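You operate a simulated robot arm through the tools that you are given. There is no shell and no other tool.

You run a simulated two-armed robot. Do the job below in one go: nothing can be reset, and whatever is moved stays where it is left.

## Task
Mix the paste that the mixing card names.
Fine: try it on the tile; brown dipper for pigment, teal dipper for water, as the chart says; stir the plain pot smooth with the beige ball stick; the dab must stop between the two lines; hang the tools back, spill none.

It is judged by the outcome, as a careful person would: the job done as asked, and still so three seconds after it is handed in. It fails if anything else is knocked over, pushed out of place, dropped, spilled or broken.

## Robot
Two 7-joint arms with two-finger parallel grippers on one trunk that stands fixed in place. Base frame: the origin is at the foot of the trunk, x ahead of it, y to its left, z up; the work surface is at about z = 800. Lengths are in mm, angles in rad, forces in N, time in s.
The left shoulder is at [71, 156, 1105], the right one opposite. Payload 3.91 kg a hand.
The tool frame of a hand sits at the grasp point between the pads (the TCP): z along the fingers, y along the line on which they close. The tips reach 30 mm beyond it. The gripper opens to 110 mm. The fingers are 20 mm wide and 10 mm thick; the gripper's body (48 by 112 mm) begins 55 mm behind the TCP.
Orientation is told as [roll, pitch, yaw] about the base's x, y, z axes, in that order, counted from this pose: with the fingers straight down and closing along the base's y, the tool's x points along the base's -x, its y along +y and its z along -z.

## Interface
- The arms move only by the tool servo_tool. It takes "left_steps", "right_steps" or both (then of equal length, played together; a hand with none holds still); each is text: rows parted by semicolons, each of 7 numbers parted by spaces: the turn, a rotation vector about the tool's x, y, z in units of 45 degrees (1.0 is 45 degrees), then the shift along the tool's x, y, z in units of 250 mm (1.0 is 250 mm), then the opening in per cent of the stroke, from 0 (shut) to 100 (fully open). In form: ax ay az tx ty tz fingers; .... A call has 1 to 20 rows; each row is the pose to reach, as a shift and turn from the pose commanded when the call began, along the tool's axes at that moment. A call with a number of a shift or a turn outside -1 to 1 is refused whole. Each row takes 0.2 s and may step no farther than 50 mm and 0.15 rad from the row before; otherwise, or with a gripper value out of range, the whole call is refused. Where a pose cannot be reached the arm comes as near as it can. A force on the tool above 40 N (or 10 N above the force at the start of the call, whichever is more), or a blocked arm, ends the call early, and 0.2 s more pass. The fingers move at their own pace (about 108 mm/s each) and stop on an object; they squeeze with about 32 N. The grip force told is the motor's: it shows also when the fingers shut on nothing. Time passes only in rows, and 0.2 s behind the last, so rows that repeat a pose let the fingers close. It gives the time, the measured TCP pose, the force on the tool (base axes), the opening and the grip force at its end, in the units of the frame above (readings bear some noise), with the torque about the TCP (base axes, N m) and any sound that the robot's microphone picked up.
- Cameras (640 x 400 px; columns grow to the right, rows downward): "scene" is now at [133.7, 50.8, 1361.1]; the picture's right is [0.47, -0.88, 0.00], its down [-0.30, -0.16, -0.94] and it looks along [0.83, 0.44, -0.34] (base axes); focal length 338 px, centre (320, 200). "left" rides on the left gripper at [72, -17, -103] in its tool frame; the picture's right is [0.23, 0.97, 0.00], its down [-0.76, 0.18, -0.62] and it looks along [-0.61, 0.14, 0.78] (tool axes); focal length 222 px, centre (320, 200). "right" rides on the right gripper at [72, 17, -103] in its tool frame; the picture's right is [-0.23, 0.97, 0.00], its down [-0.76, -0.18, -0.62] and it looks along [-0.61, -0.14, 0.78] (tool axes); focal length 222 px, centre (320, 200). There is no depth. A picture from a camera that has moved, and an enlarged one, comes with that camera's place and axes in the base frame and with its lens. The place of the scene camera against the robot may be out by one fixed shift of up to 12 mm in any direction.
- capture(camera): a new picture of that camera. No time passes.
- move_column(by): slides the trunk up (or, below 0, down) by that many mm; the arms and the scene camera ride with it, the base frame stays. It gives what a move gives, with no picture.
- pan_tilt(pan, tilt): turns the head with the scene camera to pan (to the left, within 1.501 rad either way) and tilt (down, from -0.506 to 1.204), counted from straight ahead of the robot. It gives what a move gives.
- close_up(camera, box): a new picture of the part [left, top, right, bottom] of that camera's present view, enlarged. No time passes.
- finish_job(): hands the job in; it is judged then, once.

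Places have to be worked out from the pictures, the camera data and where the tool is seen. Open the grippers and draw the arms clear of the work before you hand the job in, unless the task says otherwise.

The tools are called after ">>>" as a command line: name --argument value ..., lists and objects as JSON in quotes. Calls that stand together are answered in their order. servo_tool: Moves the arms, as the interface text tells. Its arguments: {"type":"object","properties":{"left_steps":{"type":"string"},"right_steps":{"type":"string"}},"required":[]} The other tools are called the same way: move_column (by) slides the trunk up or down; pan_tilt (pan, tilt) turns the head that bears the scene camera; capture (camera) takes a picture; close_up (camera, box) takes an enlarged picture of a part of a camera's view; finish_job () hands the job in.

At the start:

```text
time: 0.0
left_ee_pos: [471.4, 569.2, 1176.2]
left_ee_rot: [0.001, 0.0, 0.0]
left_contact_force: [0.0, 0.1, 0.1]
left_torque: [0.0, -0.02, -0.02]
left_gripper_width: 109.8
left_finger_force: 0.0
right_ee_pos: [869.1, 21.0, 1219.9]
right_ee_rot: [-0.001, 0.0, -0.002]
right_contact_force: [0.6, 0.0, 1.4]
right_torque: [-0.02, -0.02, -0.01]
right_gripper_width: 110.1
right_finger_force: 0.0
trunk travel left (down, up): [-550.0, 390.0]
head pan, tilt: [0.49, 0.349]
```

scene: 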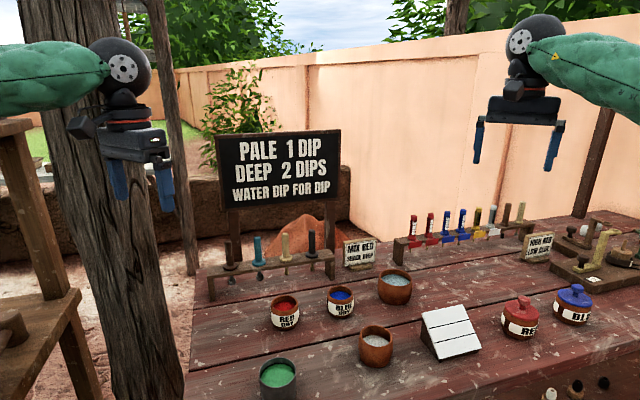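
right: 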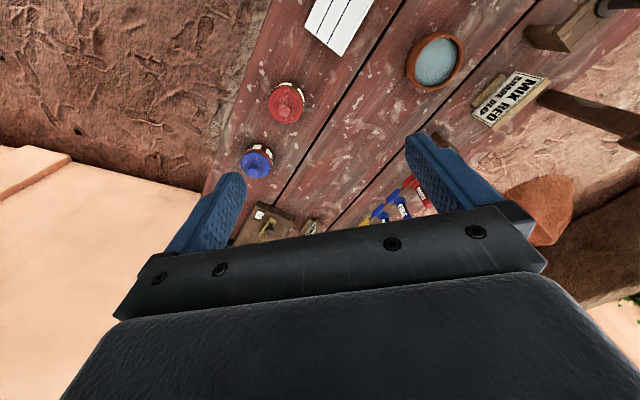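
left: 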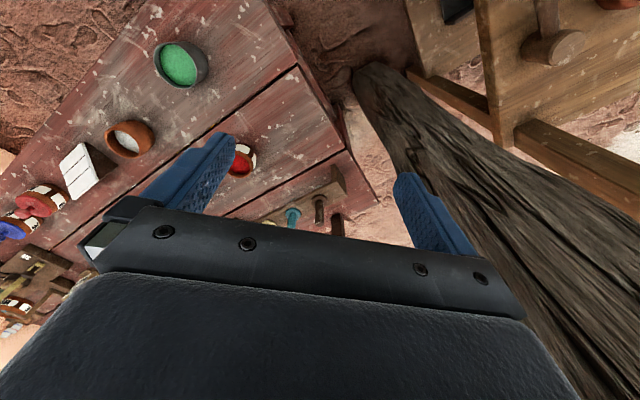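

I start by reading the card, the chart and the tools in enlarged pictures of the scene view.

>>> close_up --camera "scene" --box '[200, 120, 400, 245]'

>>> close_up --camera "scene" --box '[200, 220, 400, 345]'

>>> close_up --camera "scene" --box '[330, 190, 490, 290]'

>>> close_up --camera "scene" --box '[480, 190, 640, 290]'

>>> close_up --camera "scene" --box '[240, 275, 480, 400]'

```text
3.20 times, centred on (300, 182) of scene
camera zoom: at [133.7, 50.8, 1361.1], right [0.47, -0.88, 0.0], down [-0.3, -0.16, -0.94], along [0.83, 0.44, -0.34], focal length 1082 px, centre (384, 256)
```

zoom: 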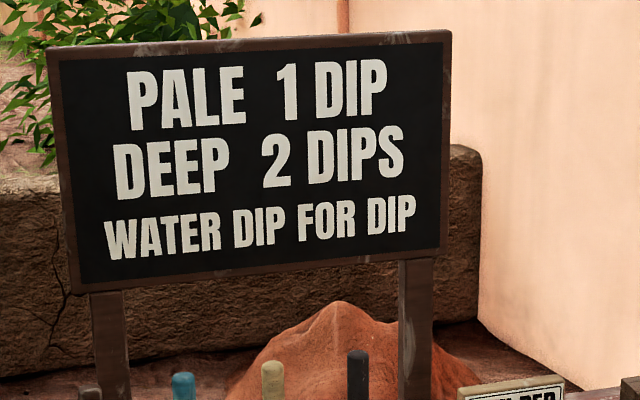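

```text
3.20 times, centred on (300, 282) of scene
camera zoom: at [133.7, 50.8, 1361.1], right [0.47, -0.88, 0.0], down [-0.3, -0.16, -0.94], along [0.83, 0.44, -0.34], focal length 1082 px, centre (384, -64)
```

zoom: 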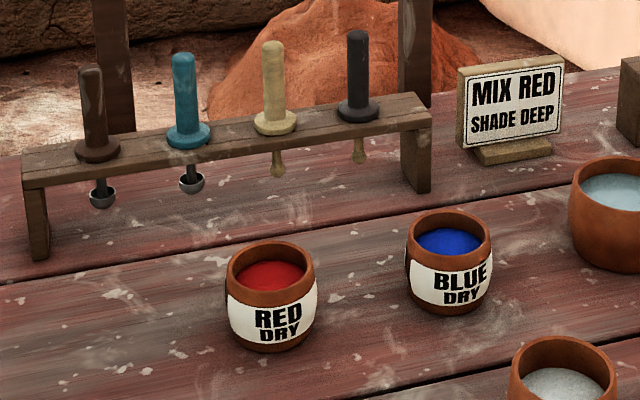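

```text
4.00 times, centred on (410, 240) of scene
camera zoom: at [133.7, 50.8, 1361.1], right [0.47, -0.88, 0.0], down [-0.3, -0.16, -0.94], along [0.83, 0.44, -0.34], focal length 1352 px, centre (-40, 40)
```

zoom: 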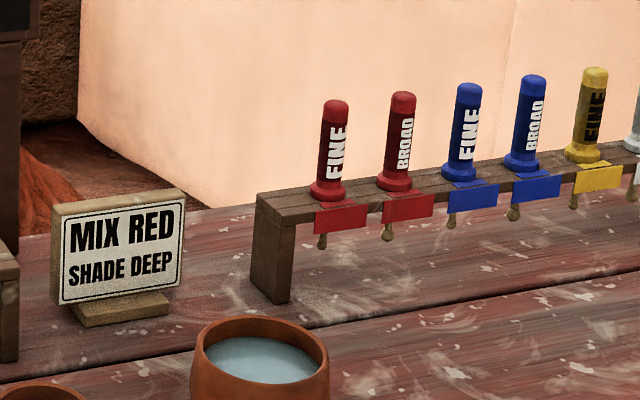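

```text
4.00 times, centred on (560, 240) of scene
camera zoom: at [133.7, 50.8, 1361.1], right [0.47, -0.88, 0.0], down [-0.3, -0.16, -0.94], along [0.83, 0.44, -0.34], focal length 1352 px, centre (-640, 40)
```

zoom: 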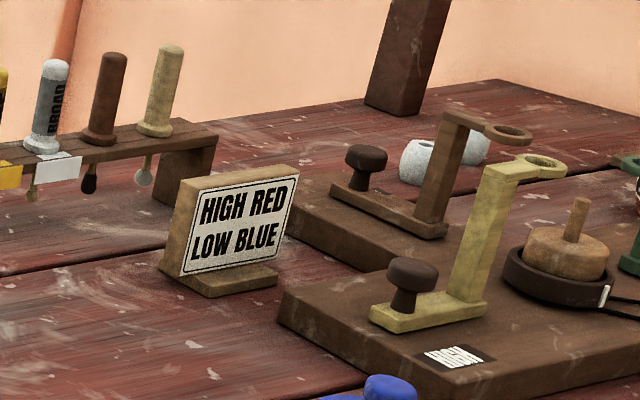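

```text
2.67 times, centred on (360, 338) of scene
camera zoom: at [133.7, 50.8, 1361.1], right [0.47, -0.88, 0.0], down [-0.3, -0.16, -0.94], along [0.83, 0.44, -0.34], focal length 901 px, centre (213, -167)
```

zoom: 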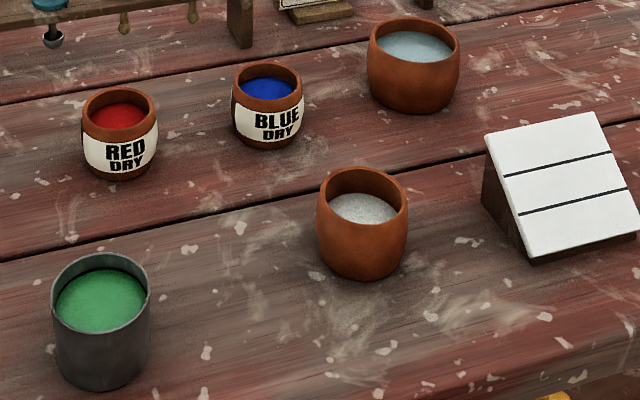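

The card says MIX RED, SHADE DEEP, so that is two red dips and two water dips. I turn the head down towards the bench to see all of it.

>>> pan_tilt --pan 0.35 --tilt 0.6

>>> capture --camera "scene"

```text
time: 0.8
left_ee_pos: [472.6, 568.3, 1176.3]
left_ee_rot: [0.002, -0.001, 0.0]
left_contact_force: [-0.1, 0.7, 0.7]
left_torque: [-0.01, 0.0, -0.01]
left_gripper_width: 110.1
left_finger_force: 0.0
right_ee_pos: [868.5, 19.5, 1219.5]
right_ee_rot: [-0.001, 0.0, 0.0]
right_contact_force: [0.5, -0.3, 0.3]
right_torque: [-0.02, 0.02, -0.03]
right_gripper_width: 109.8
right_finger_force: 0.1
trunk travel left (down, up): [-550.0, 390.0]
head pan, tilt: [0.351, 0.6]
```

```text
taken
camera scene: at [134.5, 37.4, 1338.3], right [0.34, -0.94, 0.0], down [-0.53, -0.19, -0.83], along [0.77, 0.28, -0.56], focal length 338 px, centre (320, 200)
```

scene: 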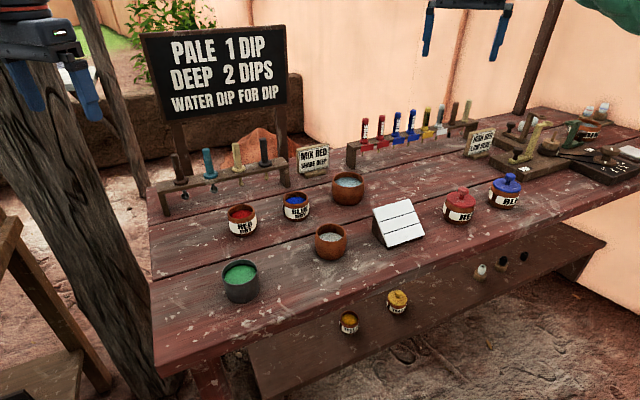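

Now I see the full bench layout. I zoom in on the tool rack, pots and tile to judge sizes and details.

>>> close_up --camera "scene" --box '[150, 135, 310, 235]'

>>> close_up --camera "scene" --box '[300, 165, 440, 265]'

>>> close_up --camera "scene" --box '[340, 90, 500, 190]'

>>> close_up --camera "scene" --box '[200, 195, 340, 310]'

>>> close_up --camera "scene" --box '[480, 90, 640, 190]'

```text
4.00 times, centred on (230, 185) of scene
camera zoom: at [134.5, 37.4, 1338.3], right [0.34, -0.94, 0.0], down [-0.53, -0.19, -0.83], along [0.77, 0.28, -0.56], focal length 1352 px, centre (680, 260)
```

zoom: 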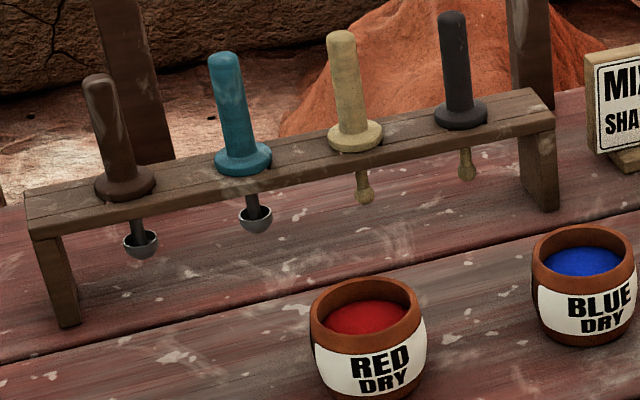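

```text
4.00 times, centred on (370, 215) of scene
camera zoom: at [134.5, 37.4, 1338.3], right [0.34, -0.94, 0.0], down [-0.53, -0.19, -0.83], along [0.77, 0.28, -0.56], focal length 1352 px, centre (120, 140)
```

zoom: 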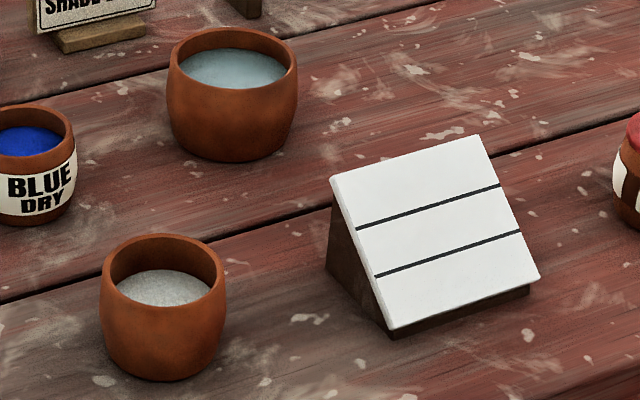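

```text
4.00 times, centred on (420, 140) of scene
camera zoom: at [134.5, 37.4, 1338.3], right [0.34, -0.94, 0.0], down [-0.53, -0.19, -0.83], along [0.77, 0.28, -0.56], focal length 1352 px, centre (-80, 440)
```

zoom: 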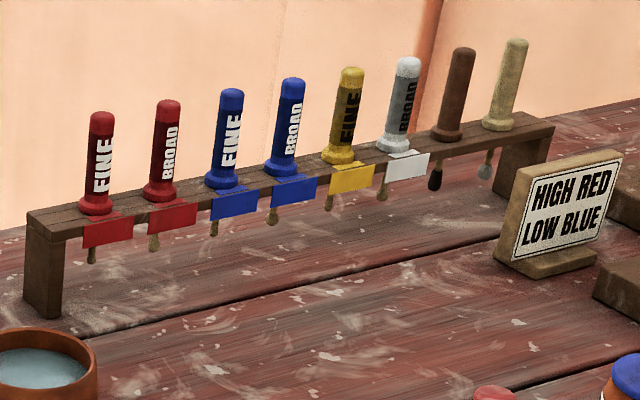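

```text
3.48 times, centred on (270, 252) of scene
camera zoom: at [134.5, 37.4, 1338.3], right [0.34, -0.94, 0.0], down [-0.53, -0.19, -0.83], along [0.77, 0.28, -0.56], focal length 1176 px, centre (494, 17)
```

zoom: 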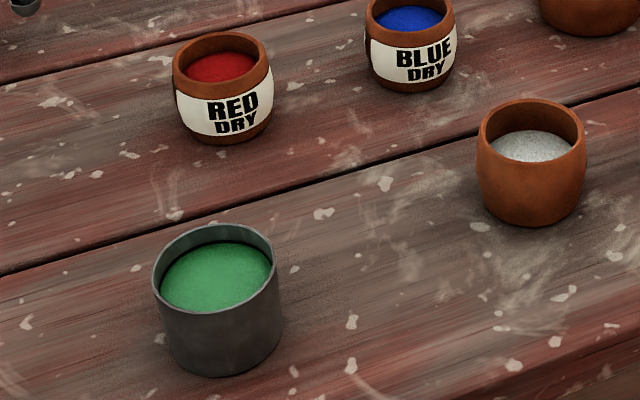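

```text
4.00 times, centred on (560, 140) of scene
camera zoom: at [134.5, 37.4, 1338.3], right [0.34, -0.94, 0.0], down [-0.53, -0.19, -0.83], along [0.77, 0.28, -0.56], focal length 1352 px, centre (-640, 440)
```

zoom: 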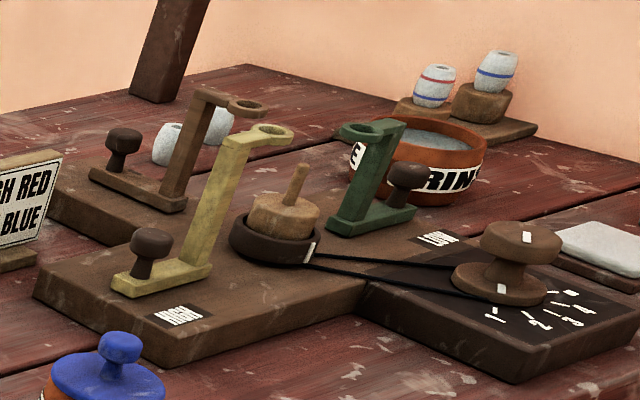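

The table runs at about 45° to the base axes, and the tool rack stands at the far left. I move the left hand higher and forward so its camera sees the rack and the pots for measuring.

>>> servo_tool --left_steps "0 0 0 -0.134 -0.055 -0.043 100; 0 0 0 -0.268 -0.11 -0.086 100; 0 0 0 -0.402 -0.165 -0.129 100; 0 0 0 -0.536 -0.22 -0.172 100; 0 0 0 -0.672 -0.276 -0.216 100; 0 0 0 -0.672 -0.276 -0.216 100"

>>> capture --camera "left"

>>> capture --camera "scene"

```text
time: 2.2
left_ee_pos: [639.2, 500.3, 1232.6]
left_ee_rot: [-0.001, 0.002, 0.001]
left_contact_force: [-0.2, -0.6, -0.3]
left_torque: [0.0, 0.0, 0.02]
left_gripper_width: 109.7
left_finger_force: 0.2
right_ee_pos: [868.8, 20.7, 1221.5]
right_ee_rot: [-0.003, 0.0, 0.0]
right_contact_force: [-0.2, -0.2, 0.8]
right_torque: [0.0, -0.02, 0.0]
right_gripper_width: 109.8
right_finger_force: 0.1
trunk travel left (down, up): [-550.0, 390.0]
head pan, tilt: [0.351, 0.6]
```

```text
taken
camera left: at [567.0, 484.1, 1334.7], right [-0.23, 0.97, 0.0], down [0.76, 0.18, 0.62], along [0.61, 0.14, -0.78], focal length 222 px, centre (320, 200)
```

left: 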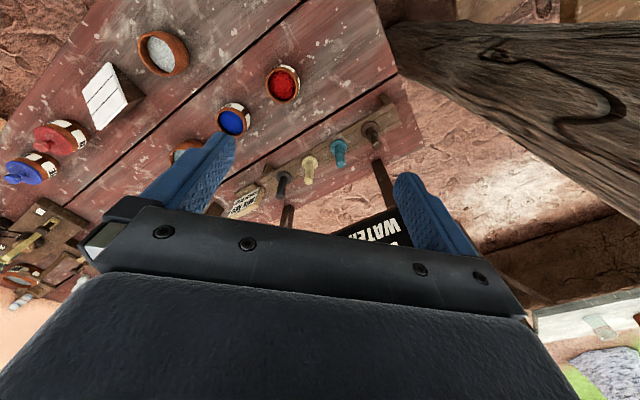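

```text
taken
camera scene: at [133.9, 38.1, 1338.3], right [0.34, -0.94, 0.0], down [-0.53, -0.19, -0.82], along [0.77, 0.28, -0.57], focal length 338 px, centre (320, 200)
```

scene: 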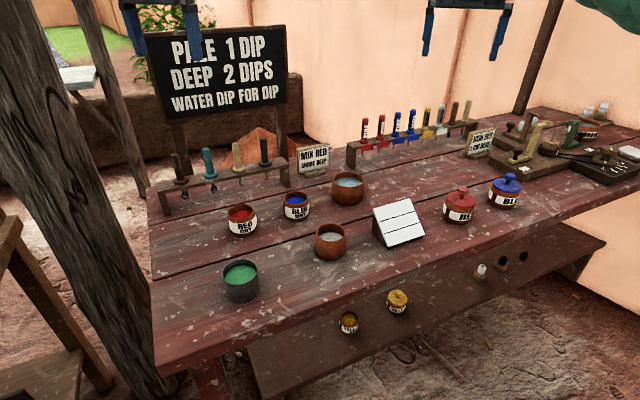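

I zoom in on the left camera's view of the rack and pots to measure them.

>>> close_up --camera "left" --box '[230, 60, 410, 240]'

>>> close_up --camera "left" --box '[70, 20, 230, 150]'

```text
2.22 times, centred on (320, 150) of left
camera zoom: at [567.0, 484.1, 1334.7], right [-0.23, 0.97, 0.0], down [0.76, 0.18, 0.62], along [0.61, 0.14, -0.78], focal length 494 px, centre (320, 311)
```

zoom: 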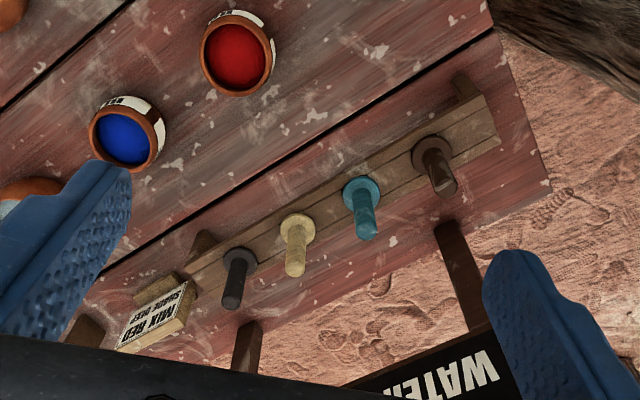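

```text
3.08 times, centred on (150, 85) of left
camera zoom: at [567.0, 484.1, 1334.7], right [-0.23, 0.97, 0.0], down [0.76, 0.18, 0.62], along [0.61, 0.14, -0.78], focal length 684 px, centre (843, 554)
```

zoom: 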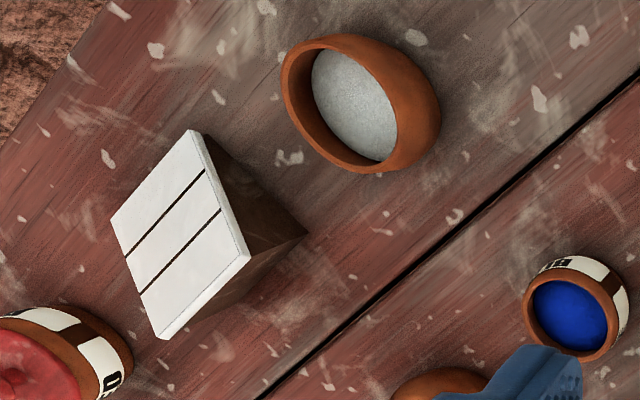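

From this view the brown handle is near (714, 627), teal near (765, 573), beige near (818, 520), and the red pot near (672, 436). I move over the pots for a second view, to get heights.

>>> servo_tool --left_steps "0 0 0 -0.04 -0.153 0.053 100; 0 0 0 -0.08 -0.307 0.107 100; 0 0 0 -0.12 -0.46 0.16 100; 0 0 0 -0.16 -0.613 0.213 100; 0 0 0 -0.2 -0.767 0.267 100; 0 0 0 -0.24 -0.92 0.32 100; 0 0 0 -0.24 -0.92 0.32 100"

>>> capture --camera "left"

>>> capture --camera "scene"

>>> close_up --camera "right" --box '[230, 0, 480, 156]'

```text
time: 3.8
left_ee_pos: [700.1, 267.9, 1152.1]
left_ee_rot: [-0.003, 0.001, 0.0]
left_contact_force: [0.6, 0.4, 0.0]
left_torque: [0.02, 0.03, 0.02]
left_gripper_width: 109.5
left_finger_force: 0.1
right_ee_pos: [869.5, 21.2, 1221.2]
right_ee_rot: [-0.004, 0.0, -0.001]
right_contact_force: [-1.2, -0.6, 0.4]
right_torque: [0.0, 0.01, 0.0]
right_gripper_width: 110.1
right_finger_force: 0.1
trunk travel left (down, up): [-550.0, 390.0]
head pan, tilt: [0.351, 0.6]
```

```text
taken
camera left: at [629.3, 251.3, 1255.2], right [-0.23, 0.97, 0.0], down [0.76, 0.18, 0.62], along [0.61, 0.14, -0.78], focal length 222 px, centre (320, 200)
```

left: 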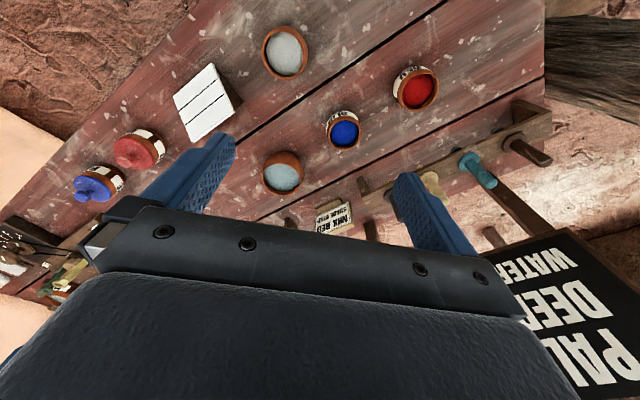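

```text
taken
camera scene: at [133.8, 38.2, 1338.3], right [0.34, -0.94, 0.0], down [-0.53, -0.2, -0.82], along [0.77, 0.28, -0.57], focal length 338 px, centre (320, 200)
```

scene: 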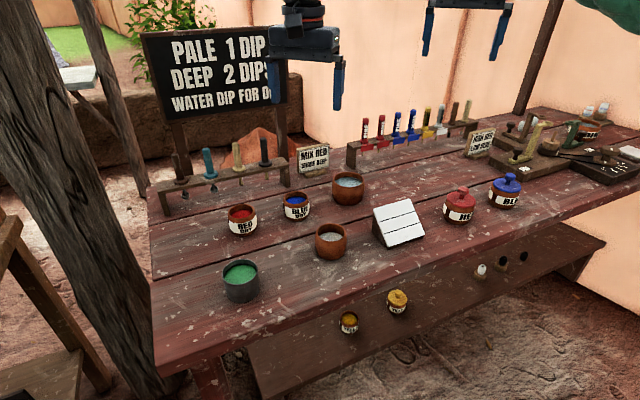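

```text
2.56 times, centred on (355, 78) of right
camera zoom: at [796.0, 37.7, 1325.2], right [0.23, 0.97, 0.0], down [0.76, -0.18, 0.62], along [0.61, -0.14, -0.78], focal length 569 px, centre (230, 512)
```

zoom: 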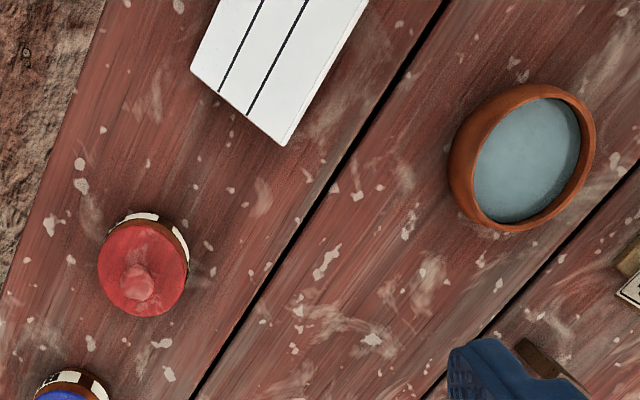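

I enlarge the pots, tile and bowl in this nearly overhead view for exact measurements.

>>> close_up --camera "left" --box '[160, 10, 320, 110]'

>>> close_up --camera "left" --box '[240, 50, 450, 200]'

>>> close_up --camera "left" --box '[400, 60, 600, 200]'

```text
4.00 times, centred on (240, 60) of left
camera zoom: at [629.3, 251.3, 1255.2], right [-0.23, 0.97, 0.0], down [0.76, 0.18, 0.62], along [0.61, 0.14, -0.78], focal length 888 px, centre (640, 760)
```

zoom: 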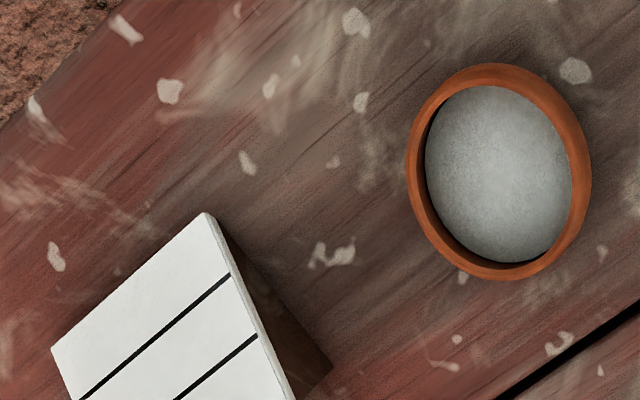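

```text
2.67 times, centred on (345, 125) of left
camera zoom: at [629.3, 251.3, 1255.2], right [-0.23, 0.97, 0.0], down [0.76, 0.18, 0.62], along [0.61, 0.14, -0.78], focal length 592 px, centre (253, 400)
```

zoom: 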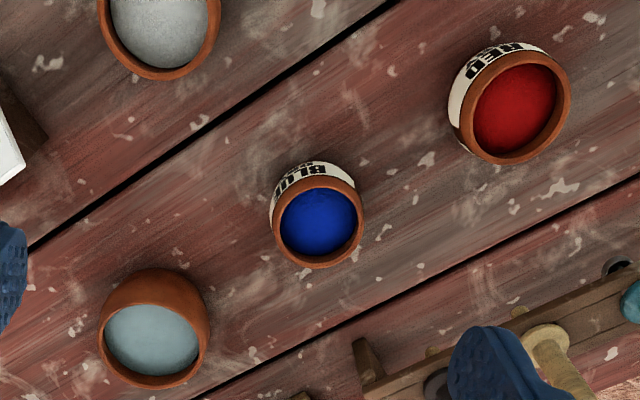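

```text
2.86 times, centred on (500, 130) of left
camera zoom: at [629.3, 251.3, 1255.2], right [-0.23, 0.97, 0.0], down [0.76, 0.18, 0.62], along [0.61, 0.14, -0.78], focal length 635 px, centre (-194, 400)
```

zoom: 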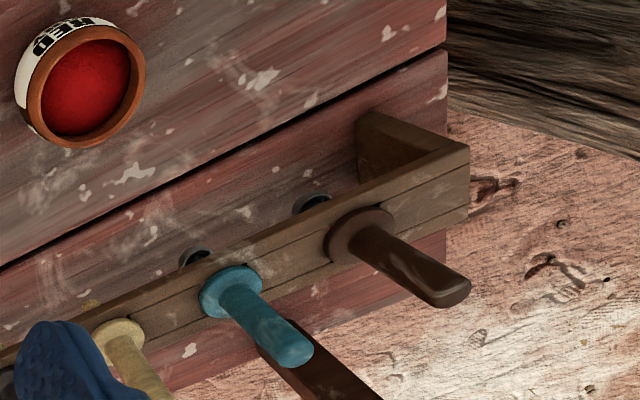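

The table plane checks out at about z=800 and the plain pot near (676, 208). I check the scene camera's offset against the known fingertip places.

>>> close_up --camera "scene" --box '[250, 20, 370, 120]'

>>> close_up --camera "scene" --box '[300, 210, 440, 270]'

```text
4.00 times, centred on (310, 70) of scene
camera zoom: at [133.8, 38.2, 1338.3], right [0.34, -0.94, 0.0], down [-0.53, -0.2, -0.82], along [0.77, 0.28, -0.57], focal length 1352 px, centre (360, 720)
```

zoom: 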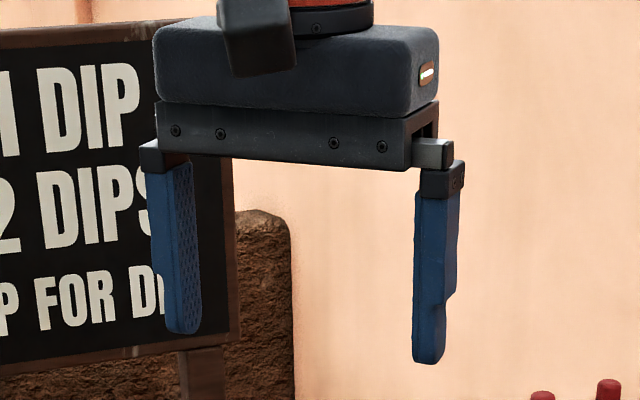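

```text
4.57 times, centred on (370, 240) of scene
camera zoom: at [133.8, 38.2, 1338.3], right [0.34, -0.94, 0.0], down [-0.53, -0.2, -0.82], along [0.77, 0.28, -0.57], focal length 1545 px, centre (91, 17)
```

zoom: 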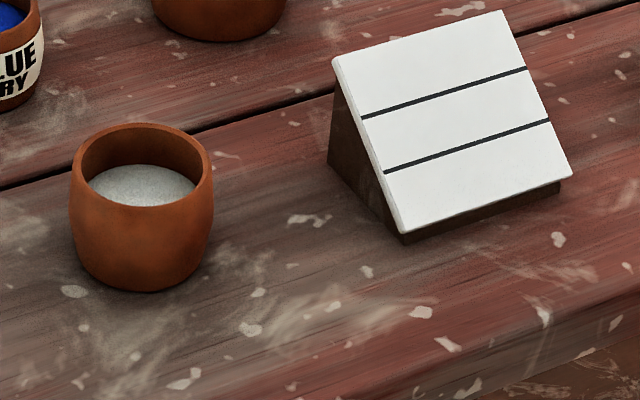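

I have the layout: plain pot rim at (676, 208, 853), red pot (678, 432), water bowl (899, 233), tile from about z=811 to 867. I move the right arm out of the way and turn the left hand so it closes across the rack.

>>> servo_tool --left_steps "0 0 0.1667 0 0 0 100; 0 0 0.3333 0 0 0 100; 0 0 0.5 0 0 0 100; 0 0 0.6667 0 0 0 100; 0 0 0.8333 0 0 0 100; 0 0 1 0 0 0 100" --right_steps "0 0 0 0.079 -0.153 0 100; 0 0 0 0.158 -0.306 0 100; 0 0 0 0.237 -0.46 0 100; 0 0 0 0.316 -0.613 0 100; 0 0 0 0.395 -0.767 0 100; 0 0 0 0.476 -0.92 0 100"

>>> capture --camera "left"

```text
time: 5.2
left_ee_pos: [697.5, 269.2, 1151.9]
left_ee_rot: [0.001, 0.0, -0.785]
left_contact_force: [0.0, 0.0, -0.1]
left_torque: [0.02, -0.04, 0.0]
left_gripper_width: 109.9
left_finger_force: 0.0
right_ee_pos: [747.1, -209.5, 1219.6]
right_ee_rot: [0.003, 0.0, 0.001]
right_contact_force: [0.2, -0.6, -0.8]
right_torque: [0.03, -0.03, 0.03]
right_gripper_width: 110.1
right_finger_force: 0.0
trunk travel left (down, up): [-550.0, 390.0]
head pan, tilt: [0.351, 0.6]
```

```text
taken
camera left: at [635.6, 308.4, 1255.4], right [0.53, 0.85, 0.0], down [0.66, -0.41, 0.62], along [0.53, -0.33, -0.78], focal length 222 px, centre (320, 200)
```

left: 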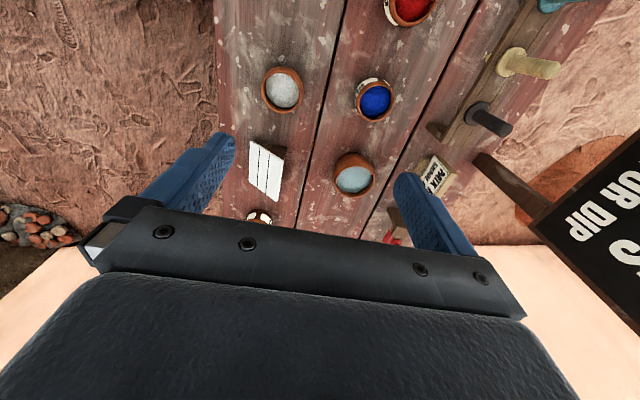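

The turn works. I rehearse the pouring tilt in free air above the plain pot, without any tool, to see whether the arm can reach it.

>>> servo_tool --left_steps "-0.1667 0 0 -0.0146 -0.0787 0.068 100; -0.3333 0 0 -0.0292 -0.1573 0.136 100; -0.5 0 0 -0.0438 -0.236 0.204 100; -0.6667 0 0 -0.0585 -0.3147 0.272 100; -0.8333 0 0 -0.0731 -0.3933 0.34 100; -1 0 0 -0.0877 -0.472 0.408 100; -1 0 0 -0.0877 -0.472 0.408 100"

>>> capture --camera "scene"

```text
time: 6.8
left_ee_pos: [630.2, 169.4, 1049.7]
left_ee_rot: [0.788, -0.003, -0.786]
left_contact_force: [0.3, -0.1, 0.6]
left_torque: [0.03, -0.04, -0.02]
left_gripper_width: 109.8
left_finger_force: 0.2
right_ee_pos: [745.9, -209.0, 1221.0]
right_ee_rot: [0.0, 0.001, 0.0]
right_contact_force: [-0.2, -0.1, -0.1]
right_torque: [-0.01, -0.03, 0.02]
right_gripper_width: 110.0
right_finger_force: 0.2
trunk travel left (down, up): [-550.0, 390.0]
head pan, tilt: [0.351, 0.6]
```

```text
taken
camera scene: at [133.2, 36.9, 1338.5], right [0.34, -0.94, 0.0], down [-0.53, -0.19, -0.83], along [0.78, 0.28, -0.56], focal length 338 px, centre (320, 200)
```

scene: 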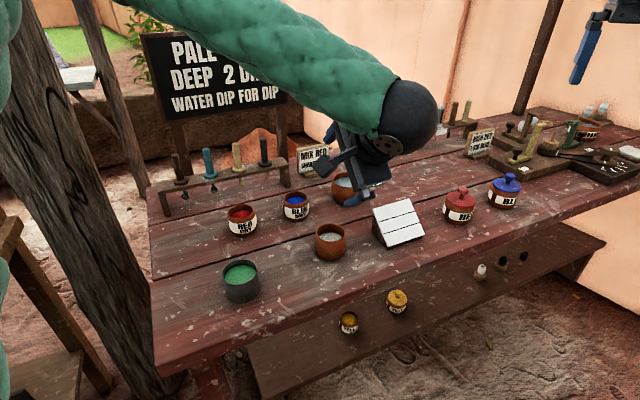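

At 45° tilt it goes well. I carry on to 90° with the hand lower, still clear of everything.

>>> servo_tool --left_steps "-0.1667 0 0 -0.0033 -0.0658 0.0332 100; -0.3333 0 0 -0.0067 -0.1317 0.0663 100; -0.5 0 0 -0.01 -0.1975 0.0995 100; -0.6667 0 0 -0.0133 -0.2633 0.1327 100; -0.8333 0 0 -0.0167 -0.3292 0.1658 100; -1 0 0 -0.02 -0.395 0.199 100; -1 0 0 -0.02 -0.395 0.199 100"

>>> capture --camera "scene"

>>> capture --camera "left"

```text
time: 8.4
left_ee_pos: [728.9, 260.3, 947.1]
left_ee_rot: [1.515, -0.001, -0.839]
left_contact_force: [0.5, -1.1, 0.0]
left_torque: [-0.04, 0.02, 0.0]
left_gripper_width: 110.1
left_finger_force: 0.0
left hand out of reach, approached as far as the arm can: row 3, 4, 5, 6, 7
right_ee_pos: [748.8, -207.8, 1220.2]
right_ee_rot: [-0.002, 0.0, 0.0]
right_contact_force: [0.5, 0.8, 0.4]
right_torque: [0.01, -0.08, -0.03]
right_gripper_width: 110.1
right_finger_force: 0.0
trunk travel left (down, up): [-550.0, 390.0]
head pan, tilt: [0.351, 0.6]
```

```text
taken
camera scene: at [134.2, 37.6, 1338.3], right [0.34, -0.94, 0.0], down [-0.53, -0.19, -0.83], along [0.77, 0.28, -0.57], focal length 338 px, centre (320, 200)
```

scene: 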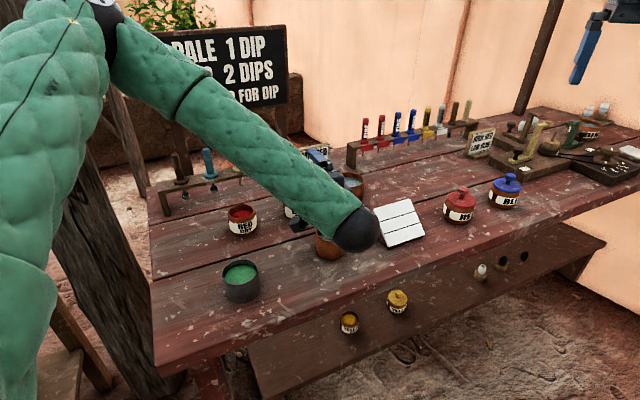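

```text
taken
camera left: at [603.7, 244.7, 935.5], right [-0.11, 0.21, 0.97], down [0.05, -0.98, 0.21], along [0.99, 0.08, 0.1], focal length 222 px, centre (320, 200)
```

left: 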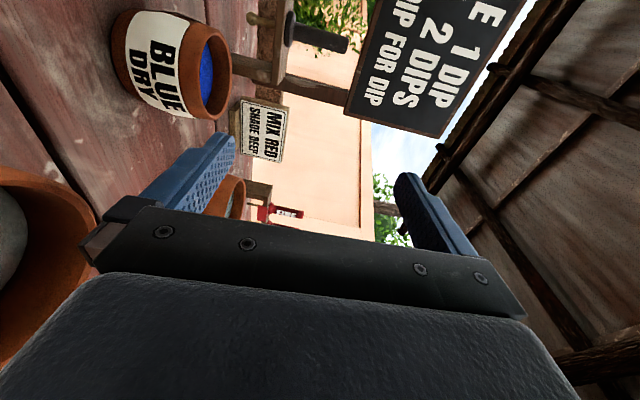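

That direction is out of reach: the arm slid forward to (729, 260) with no contact. I reverse the way I came; next I'll try tilting to the right instead, which suits the forearm better.

>>> servo_tool --left_steps "0 0 0 0 0.12 0 100; 0.1667 0 0 0.0033 0.2 0.0232 100; 0.3333 0 0 0.0067 0.25 0.0463 100; 0.5 0 0 0.01 0.3 0.0695 100; 0.6667 0 0 0.0133 0.34 0.0927 100; 0.8333 0 0 0.0167 0.38 0.116 100; 1 0 0 0.02 0.42 0.139 100; 1 0 0 0.02 0.42 0.139 100"

>>> capture --camera "scene"

```text
time: 10.2
left_ee_pos: [747.2, 286.9, 1050.9]
left_ee_rot: [0.729, -0.002, -0.841]
left_contact_force: [-0.8, -0.7, 0.8]
left_torque: [-0.02, 0.01, 0.0]
left_gripper_width: 110.0
left_finger_force: 0.1
right_ee_pos: [749.5, -208.9, 1218.8]
right_ee_rot: [0.0, 0.002, 0.0]
right_contact_force: [0.1, -0.4, -0.3]
right_torque: [0.01, -0.02, 0.0]
right_gripper_width: 109.8
right_finger_force: 0.0
trunk travel left (down, up): [-550.0, 390.0]
head pan, tilt: [0.351, 0.6]
```

```text
taken
camera scene: at [135.2, 36.9, 1338.1], right [0.34, -0.94, 0.0], down [-0.53, -0.19, -0.82], along [0.77, 0.28, -0.57], focal length 338 px, centre (320, 200)
```

scene: 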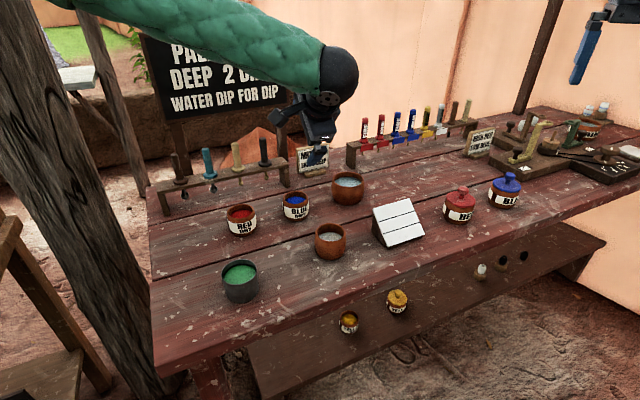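

Nothing was touched. I straighten the hand and lift it, then turn the yaw the other way.

>>> servo_tool --left_steps "0.155 0 0 0.051 0.02 -0.044 100; 0.31 0 0 0.102 0.04 -0.087 100; 0.464 0 0 0.153 0.06 -0.131 100; 0.619 0 0 0.205 0.08 -0.175 100; 0.774 0 0 0.256 0.1 -0.218 100; 0.928 0 0 0.307 0.12 -0.262 100; 0.928 0 0 0.307 0.12 -0.262 100"

>>> servo_tool --left_steps "0 0 -0.1667 0 0 0 100; 0 0 -0.3333 0 0 0 100; 0 0 -0.5 0 0 0 100; 0 0 -0.6667 0 0 0 100; 0 0 -0.8333 0 0 0 100; 0 0 -1 0 0 0 100"

>>> servo_tool --left_steps "0 0 -0.1667 0 0 0 100; 0 0 -0.3333 0 0 0 100; 0 0 -0.5 0 0 0 100; 0 0 -0.6667 0 0 0 100; 0 0 -0.6667 0 0 0 100"

```text
time: 11.8
left_ee_pos: [682.8, 329.5, 1120.8]
left_ee_rot: [-0.001, 0.0, -0.838]
left_contact_force: [0.1, -0.1, 0.0]
left_torque: [-0.05, -0.01, -0.04]
left_gripper_width: 110.3
left_finger_force: 0.1
right_ee_pos: [748.6, -210.0, 1219.7]
right_ee_rot: [0.0, 0.001, 0.0]
right_contact_force: [-0.1, -0.4, 0.2]
right_torque: [0.0, 0.01, 0.01]
right_gripper_width: 110.0
right_finger_force: 0.1
trunk travel left (down, up): [-550.0, 390.0]
head pan, tilt: [0.351, 0.6]
```

```text
time: 13.2
left_ee_pos: [681.0, 330.6, 1119.7]
left_ee_rot: [0.0, -0.003, -0.055]
left_contact_force: [-0.5, -0.4, -0.6]
left_torque: [0.0, 0.0, 0.0]
left_gripper_width: 110.0
left_finger_force: 0.1
right_ee_pos: [748.3, -208.9, 1218.8]
right_ee_rot: [-0.001, -0.001, 0.0]
right_contact_force: [-0.2, -0.1, 0.3]
right_torque: [0.03, 0.02, 0.01]
right_gripper_width: 110.1
right_finger_force: 0.1
trunk travel left (down, up): [-550.0, 390.0]
head pan, tilt: [0.351, 0.6]
```

```text
time: 14.4
left_ee_pos: [681.0, 330.0, 1121.2]
left_ee_rot: [-0.003, 0.001, 0.472]
left_contact_force: [0.0, -0.3, 0.1]
left_torque: [0.0, -0.02, 0.02]
left_gripper_width: 110.1
left_finger_force: 0.2
right_ee_pos: [749.1, -208.8, 1220.0]
right_ee_rot: [0.001, -0.001, -0.001]
right_contact_force: [-0.4, -0.2, -0.6]
right_torque: [-0.02, -0.02, -0.01]
right_gripper_width: 110.0
right_finger_force: 0.0
trunk travel left (down, up): [-550.0, 390.0]
head pan, tilt: [0.351, 0.6]
```

Yaw is now 27°. I rehearse tilting to the right, with the hand behind the gap between the tin and the red pot.

>>> servo_tool --left_steps "0.1667 0 0 0.04 -0.026 0.066 100; 0.3333 0 0 0.08 -0.052 0.132 100; 0.5 0 0 0.12 -0.078 0.198 100; 0.6667 0 0 0.16 -0.103 0.264 100; 0.8333 0 0 0.2 -0.129 0.33 100; 1 0 0 0.241 -0.155 0.396 100; 1 0 0 0.241 -0.155 0.396 100"

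>>> capture --camera "scene"

```text
time: 16.0
left_ee_pos: [645.3, 266.5, 1021.0]
left_ee_rot: [-0.786, -0.001, 0.467]
left_contact_force: [-0.7, -0.6, 0.6]
left_torque: [0.01, 0.01, 0.01]
left_gripper_width: 110.3
left_finger_force: 0.0
right_ee_pos: [748.4, -208.2, 1219.6]
right_ee_rot: [0.0, 0.001, 0.0]
right_contact_force: [1.0, -0.5, -0.8]
right_torque: [0.03, 0.01, -0.01]
right_gripper_width: 110.0
right_finger_force: 0.1
trunk travel left (down, up): [-550.0, 390.0]
head pan, tilt: [0.351, 0.6]
```

```text
taken
camera scene: at [134.4, 36.2, 1338.3], right [0.34, -0.94, 0.0], down [-0.53, -0.19, -0.82], along [0.77, 0.28, -0.57], focal length 338 px, centre (320, 200)
```

scene: 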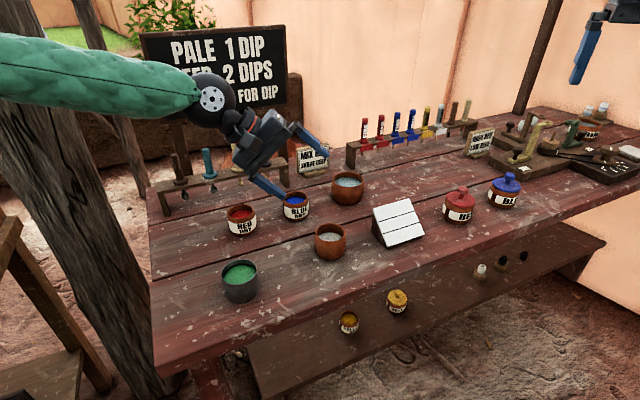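

Good, this tilt is natural for the arm. I continue to 90°.

>>> servo_tool --left_steps "0.1667 0 0 0 0.045 0.018 100; 0.3333 0 0 0 0.09 0.035 100; 0.5 0 0 0 0.134 0.053 100; 0.6667 0 0 0 0.179 0.07 100; 0.8333 0 0 0 0.223 0.088 100; 1 0 0 0 0.268 0.105 100; 1 0 0 0 0.268 0.105 100"

>>> capture --camera "scene"

```text
time: 17.6
left_ee_pos: [636.8, 285.6, 976.7]
left_ee_rot: [-1.312, 0.001, 0.469]
left_contact_force: [0.4, 0.3, 0.5]
left_torque: [-0.01, -0.05, -0.03]
left_gripper_width: 110.1
left_finger_force: 0.1
left hand out of reach, approached as far as the arm can: row 5, 6, 7
right_ee_pos: [748.1, -209.0, 1220.7]
right_ee_rot: [0.0, 0.0, -0.001]
right_contact_force: [-0.2, -0.5, -0.6]
right_torque: [0.01, 0.01, 0.0]
right_gripper_width: 110.1
right_finger_force: 0.1
trunk travel left (down, up): [-550.0, 390.0]
head pan, tilt: [0.351, 0.6]
```

```text
taken
camera scene: at [134.6, 37.0, 1338.2], right [0.34, -0.94, 0.0], down [-0.53, -0.19, -0.82], along [0.77, 0.28, -0.57], focal length 338 px, centre (320, 200)
```

scene: 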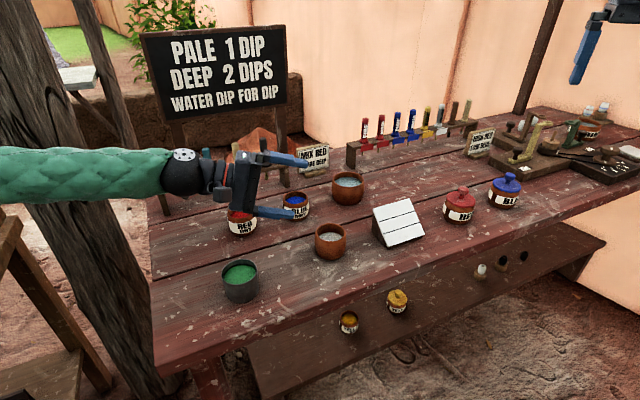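

The hand gets to 75° here, where it lines up with the forearm. I raise the trunk so I can try pointing the hand straight ahead (+x) over the pot, with more room for the elbow.

>>> move_column --by 250

>>> servo_tool --left_steps "-0.17 0 0 0 0 0 100; -0.34 0 0 0 0 0 100; -0.51 0 0 0 0 0 100; -0.68 0 0 0 0 0 100; -0.85 0 0 0 0 0 100; -1 0 0 0 0 0 100"

>>> servo_tool --left_steps "-0.17 0 0 0 0 0 100; -0.34 0 0 0 0 0 100; -0.51 0 0 0 0 0 100; -0.67 0 0 0 0 0 100; -0.67 0 0 0 0 0 100"

>>> servo_tool --left_steps "0 0 -0.17 0 0 0 100; 0 0 -0.34 0 0 0 100; 0 0 -0.51 0 0 0 100; 0 0 -0.68 0 0 0 100; 0 0 -0.85 0 0 0 100; 0 0 -1 0 0 0 100; 0 0 -1 0 0 0 100"

```text
time: 20.1
left_ee_pos: [637.2, 285.4, 1227.1]
left_ee_rot: [-1.311, 0.0, 0.468]
left_contact_force: [-0.1, -0.4, -0.2]
left_torque: [0.02, 0.01, 0.0]
left_gripper_width: 110.0
left_finger_force: 0.0
right_ee_pos: [748.8, -208.5, 1469.3]
right_ee_rot: [0.001, 0.001, 0.001]
right_contact_force: [-0.5, 0.0, -0.4]
right_torque: [-0.01, 0.0, 0.05]
right_gripper_width: 110.2
right_finger_force: 0.1
trunk travel left (down, up): [-800.0, 140.0]
head pan, tilt: [0.351, 0.6]
```

```text
time: 21.6
left_ee_pos: [634.6, 284.8, 1227.0]
left_ee_rot: [-0.52, -0.003, 0.472]
left_contact_force: [1.0, -0.3, -0.8]
left_torque: [0.01, -0.01, -0.02]
left_gripper_width: 110.1
left_finger_force: 0.0
right_ee_pos: [748.5, -210.3, 1469.4]
right_ee_rot: [0.002, 0.0, -0.001]
right_contact_force: [-0.1, 0.0, 0.2]
right_torque: [0.0, 0.0, -0.03]
right_gripper_width: 110.1
right_finger_force: 0.1
trunk travel left (down, up): [-800.0, 140.0]
head pan, tilt: [0.351, 0.6]
```

```text
time: 22.8
left_ee_pos: [636.0, 286.3, 1226.4]
left_ee_rot: [0.001, 0.0, 0.469]
left_contact_force: [-0.3, -0.1, -0.7]
left_torque: [-0.04, 0.01, -0.05]
left_gripper_width: 110.1
left_finger_force: 0.1
right_ee_pos: [747.7, -208.7, 1468.8]
right_ee_rot: [0.001, 0.0, 0.001]
right_contact_force: [0.1, 0.3, 0.0]
right_torque: [-0.03, -0.01, 0.02]
right_gripper_width: 110.4
right_finger_force: 0.0
trunk travel left (down, up): [-800.0, 140.0]
head pan, tilt: [0.351, 0.6]
```

```text
time: 24.4
left_ee_pos: [636.3, 284.8, 1226.3]
left_ee_rot: [0.0, -0.002, 1.257]
left_contact_force: [0.2, -0.7, -0.2]
left_torque: [-0.01, -0.01, 0.0]
left_gripper_width: 110.0
left_finger_force: 0.0
right_ee_pos: [749.5, -208.6, 1469.2]
right_ee_rot: [0.0, 0.001, 0.001]
right_contact_force: [-1.5, -0.1, -0.2]
right_torque: [-0.03, -0.02, 0.0]
right_gripper_width: 110.2
right_finger_force: 0.0
trunk travel left (down, up): [-800.0, 140.0]
head pan, tilt: [0.351, 0.6]
```

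Yaw 72° is fine. I finish the yaw to 90° and then tilt forward while coming down towards the pouring place.

>>> servo_tool --left_steps "0 0 -0.14 0 0 0 100; 0 0 -0.28 0 0 0 100; 0 0 -0.4 0 0 0 100; 0 0 -0.4 0 0 0 100"

>>> servo_tool --left_steps "0.1667 0 0 0.051 0.018 0.107 100; 0.3333 0 0 0.103 0.036 0.213 100; 0.5 0 0 0.154 0.054 0.32 100; 0.6667 0 0 0.205 0.072 0.427 100; 0.8333 0 0 0.257 0.09 0.533 100; 1 0 0 0.308 0.108 0.64 100; 1 0 0 0.308 0.108 0.64 100"

>>> capture --camera "scene"

```text
time: 25.4
left_ee_pos: [637.1, 286.0, 1226.9]
left_ee_rot: [-0.001, -0.001, 1.571]
left_contact_force: [-0.7, -0.3, 0.2]
left_torque: [0.0, 0.0, 0.01]
left_gripper_width: 109.8
left_finger_force: 0.1
right_ee_pos: [748.5, -208.4, 1468.9]
right_ee_rot: [-0.001, -0.001, 0.0]
right_contact_force: [-0.6, 0.0, 0.2]
right_torque: [-0.01, 0.02, -0.03]
right_gripper_width: 110.0
right_finger_force: 0.1
trunk travel left (down, up): [-800.0, 140.0]
head pan, tilt: [0.351, 0.6]
```

```text
time: 26.9
left_ee_pos: [629.0, 321.7, 1151.6]
left_ee_rot: [-0.784, -0.002, 1.564]
left_contact_force: [-0.6, 0.0, 0.3]
left_torque: [0.04, 0.03, -0.01]
left_gripper_width: 110.1
left_finger_force: 0.0
left hand out of reach, approached as far as the arm can: row 4, 5, 6, 7
right_ee_pos: [749.7, -211.5, 1469.6]
right_ee_rot: [0.002, -0.001, 0.0]
right_contact_force: [0.7, -0.5, -0.4]
right_torque: [-0.01, 0.01, -0.01]
right_gripper_width: 110.2
right_finger_force: 0.1
trunk travel left (down, up): [-800.0, 140.0]
head pan, tilt: [0.351, 0.6]
```

```text
taken
camera scene: at [134.9, 35.5, 1588.3], right [0.34, -0.94, 0.0], down [-0.53, -0.19, -0.82], along [0.77, 0.28, -0.57], focal length 338 px, centre (320, 200)
```

scene: 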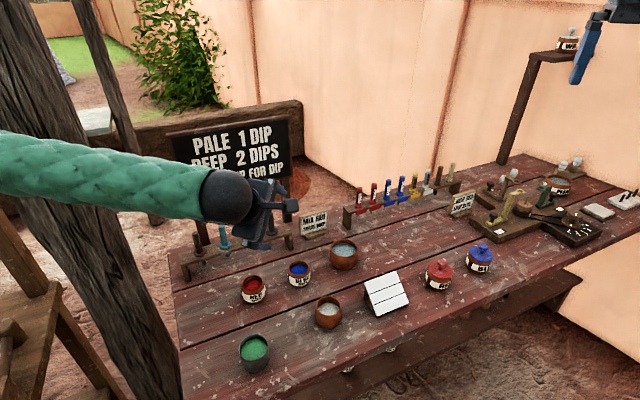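

The elbow fold limits that pose (wrist can't come closer than about 455 mm to the shoulder). I straighten and lift the hand, bring the trunk back to its first height, and then try pouring with the camera side up (yaw beyond 90°), which would let me lean the grasp and gain tilt.

>>> servo_tool --left_steps "-0.15 0 0 0.03 -0.081 -0.04 100; -0.3 0 0 0.06 -0.162 -0.081 100; -0.45 0 0 0.09 -0.243 -0.121 100; -0.6 0 0 0.12 -0.323 -0.162 100; -0.75 0 0 0.15 -0.404 -0.202 100; -0.9 0 0 0.18 -0.485 -0.243 100; -1 0 0 0.2 -0.566 -0.283 100; -1 0 0 0.2 -0.566 -0.283 100"

>>> move_column --by -250

>>> servo_tool --left_steps "0 0 -0.15 0 0 0 100; 0 0 -0.3 0 0 0 100; 0 0 -0.45 0 0 0 100; 0 0 -0.6 0 0 0 100; 0 0 -0.6 0 0 0 100"

```text
time: 28.8
left_ee_pos: [682.7, 274.0, 1300.2]
left_ee_rot: [0.001, 0.0, 1.57]
left_contact_force: [-0.4, 0.2, 0.4]
left_torque: [0.02, -0.01, -0.03]
left_gripper_width: 110.4
left_finger_force: 0.0
right_ee_pos: [748.6, -208.6, 1470.0]
right_ee_rot: [-0.001, 0.0, -0.001]
right_contact_force: [0.8, 1.1, -0.4]
right_torque: [0.0, 0.01, -0.01]
right_gripper_width: 110.0
right_finger_force: 0.0
trunk travel left (down, up): [-800.0, 140.0]
head pan, tilt: [0.351, 0.6]
```

```text
time: 31.3
left_ee_pos: [681.4, 271.9, 1051.1]
left_ee_rot: [0.0, -0.002, 1.571]
left_contact_force: [0.7, 0.0, 0.5]
left_torque: [-0.03, -0.03, 0.0]
left_gripper_width: 109.8
left_finger_force: 0.1
right_ee_pos: [747.8, -208.0, 1219.0]
right_ee_rot: [0.0, 0.0, 0.0]
right_contact_force: [0.7, -1.0, -0.3]
right_torque: [0.01, 0.02, -0.03]
right_gripper_width: 109.9
right_finger_force: 0.0
trunk travel left (down, up): [-550.0, 390.0]
head pan, tilt: [0.351, 0.6]
```

```text
time: 32.5
left_ee_pos: [683.4, 274.4, 1051.4]
left_ee_rot: [0.001, -0.003, 2.041]
left_contact_force: [-0.1, 1.6, 0.4]
left_torque: [-0.01, -0.04, 0.01]
left_gripper_width: 110.1
left_finger_force: 0.1
right_ee_pos: [747.5, -209.6, 1219.5]
right_ee_rot: [0.0, -0.001, 0.0]
right_contact_force: [-0.3, -0.3, 0.1]
right_torque: [-0.01, 0.01, 0.0]
right_gripper_width: 109.9
right_finger_force: 0.1
trunk travel left (down, up): [-550.0, 390.0]
head pan, tilt: [0.351, 0.6]
```

Yaw 117° is reachable. Now I tilt about the tool's y so the hand points right with its camera on top.

>>> servo_tool --left_steps "0 0.1667 0 -0.02 0.022 0.047 100; 0 0.3333 0 -0.039 0.044 0.095 100; 0 0.5 0 -0.059 0.067 0.142 100; 0 0.6667 0 -0.078 0.089 0.189 100; 0 0.8333 0 -0.098 0.111 0.237 100; 0 1 0 -0.117 0.133 0.284 100; 0 1 0 -0.117 0.133 0.284 100"

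>>> servo_tool --left_steps "0 0.15 0 0 0 0 100; 0 0.3 0 0 0 0 100; 0 0.45 0 0 0 0 100; 0 0.6 0 0 0 0 100; 0 0.75 0 0 0 0 100; 0 0.9 0 0 0 0 100; 0 1 0 0 0 0 100; 0 1 0 0 0 0 100"

>>> capture --camera "scene"

```text
time: 34.1
left_ee_pos: [639.8, 283.0, 979.5]
left_ee_rot: [-0.003, 0.783, 2.038]
left_contact_force: [-0.5, -0.4, 0.1]
left_torque: [0.0, 0.01, -0.02]
left_gripper_width: 109.8
left_finger_force: 0.1
right_ee_pos: [748.5, -210.1, 1219.1]
right_ee_rot: [0.002, 0.002, 0.001]
right_contact_force: [0.1, -0.3, 0.3]
right_torque: [0.05, 0.01, -0.02]
right_gripper_width: 109.9
right_finger_force: 0.1
trunk travel left (down, up): [-550.0, 390.0]
head pan, tilt: [0.351, 0.6]
```

```text
time: 35.9
left_ee_pos: [638.8, 285.2, 979.4]
left_ee_rot: [-0.003, 1.313, 2.036]
left_contact_force: [0.9, -0.8, 0.5]
left_torque: [-0.01, 0.02, 0.04]
left_gripper_width: 110.2
left_finger_force: 0.0
left hand out of reach, approached as far as the arm can: row 5, 6, 7, 8
right_ee_pos: [747.4, -209.2, 1218.7]
right_ee_rot: [0.0, 0.0, -0.001]
right_contact_force: [-0.5, 0.0, -0.6]
right_torque: [-0.01, -0.01, 0.01]
right_gripper_width: 110.0
right_finger_force: 0.0
trunk travel left (down, up): [-550.0, 390.0]
head pan, tilt: [0.351, 0.6]
```

```text
taken
camera scene: at [134.5, 37.0, 1338.2], right [0.34, -0.94, 0.0], down [-0.53, -0.19, -0.82], along [0.77, 0.28, -0.57], focal length 338 px, centre (320, 200)
```

scene: 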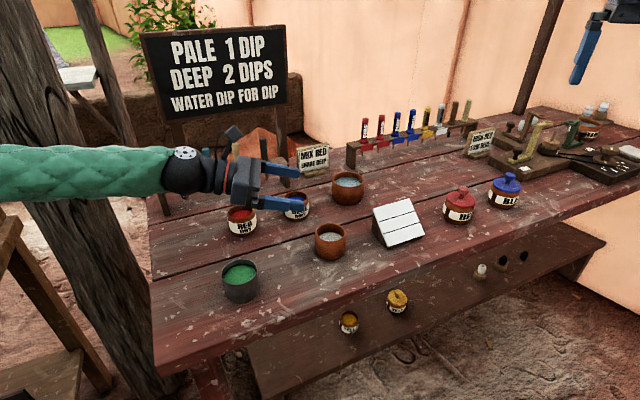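

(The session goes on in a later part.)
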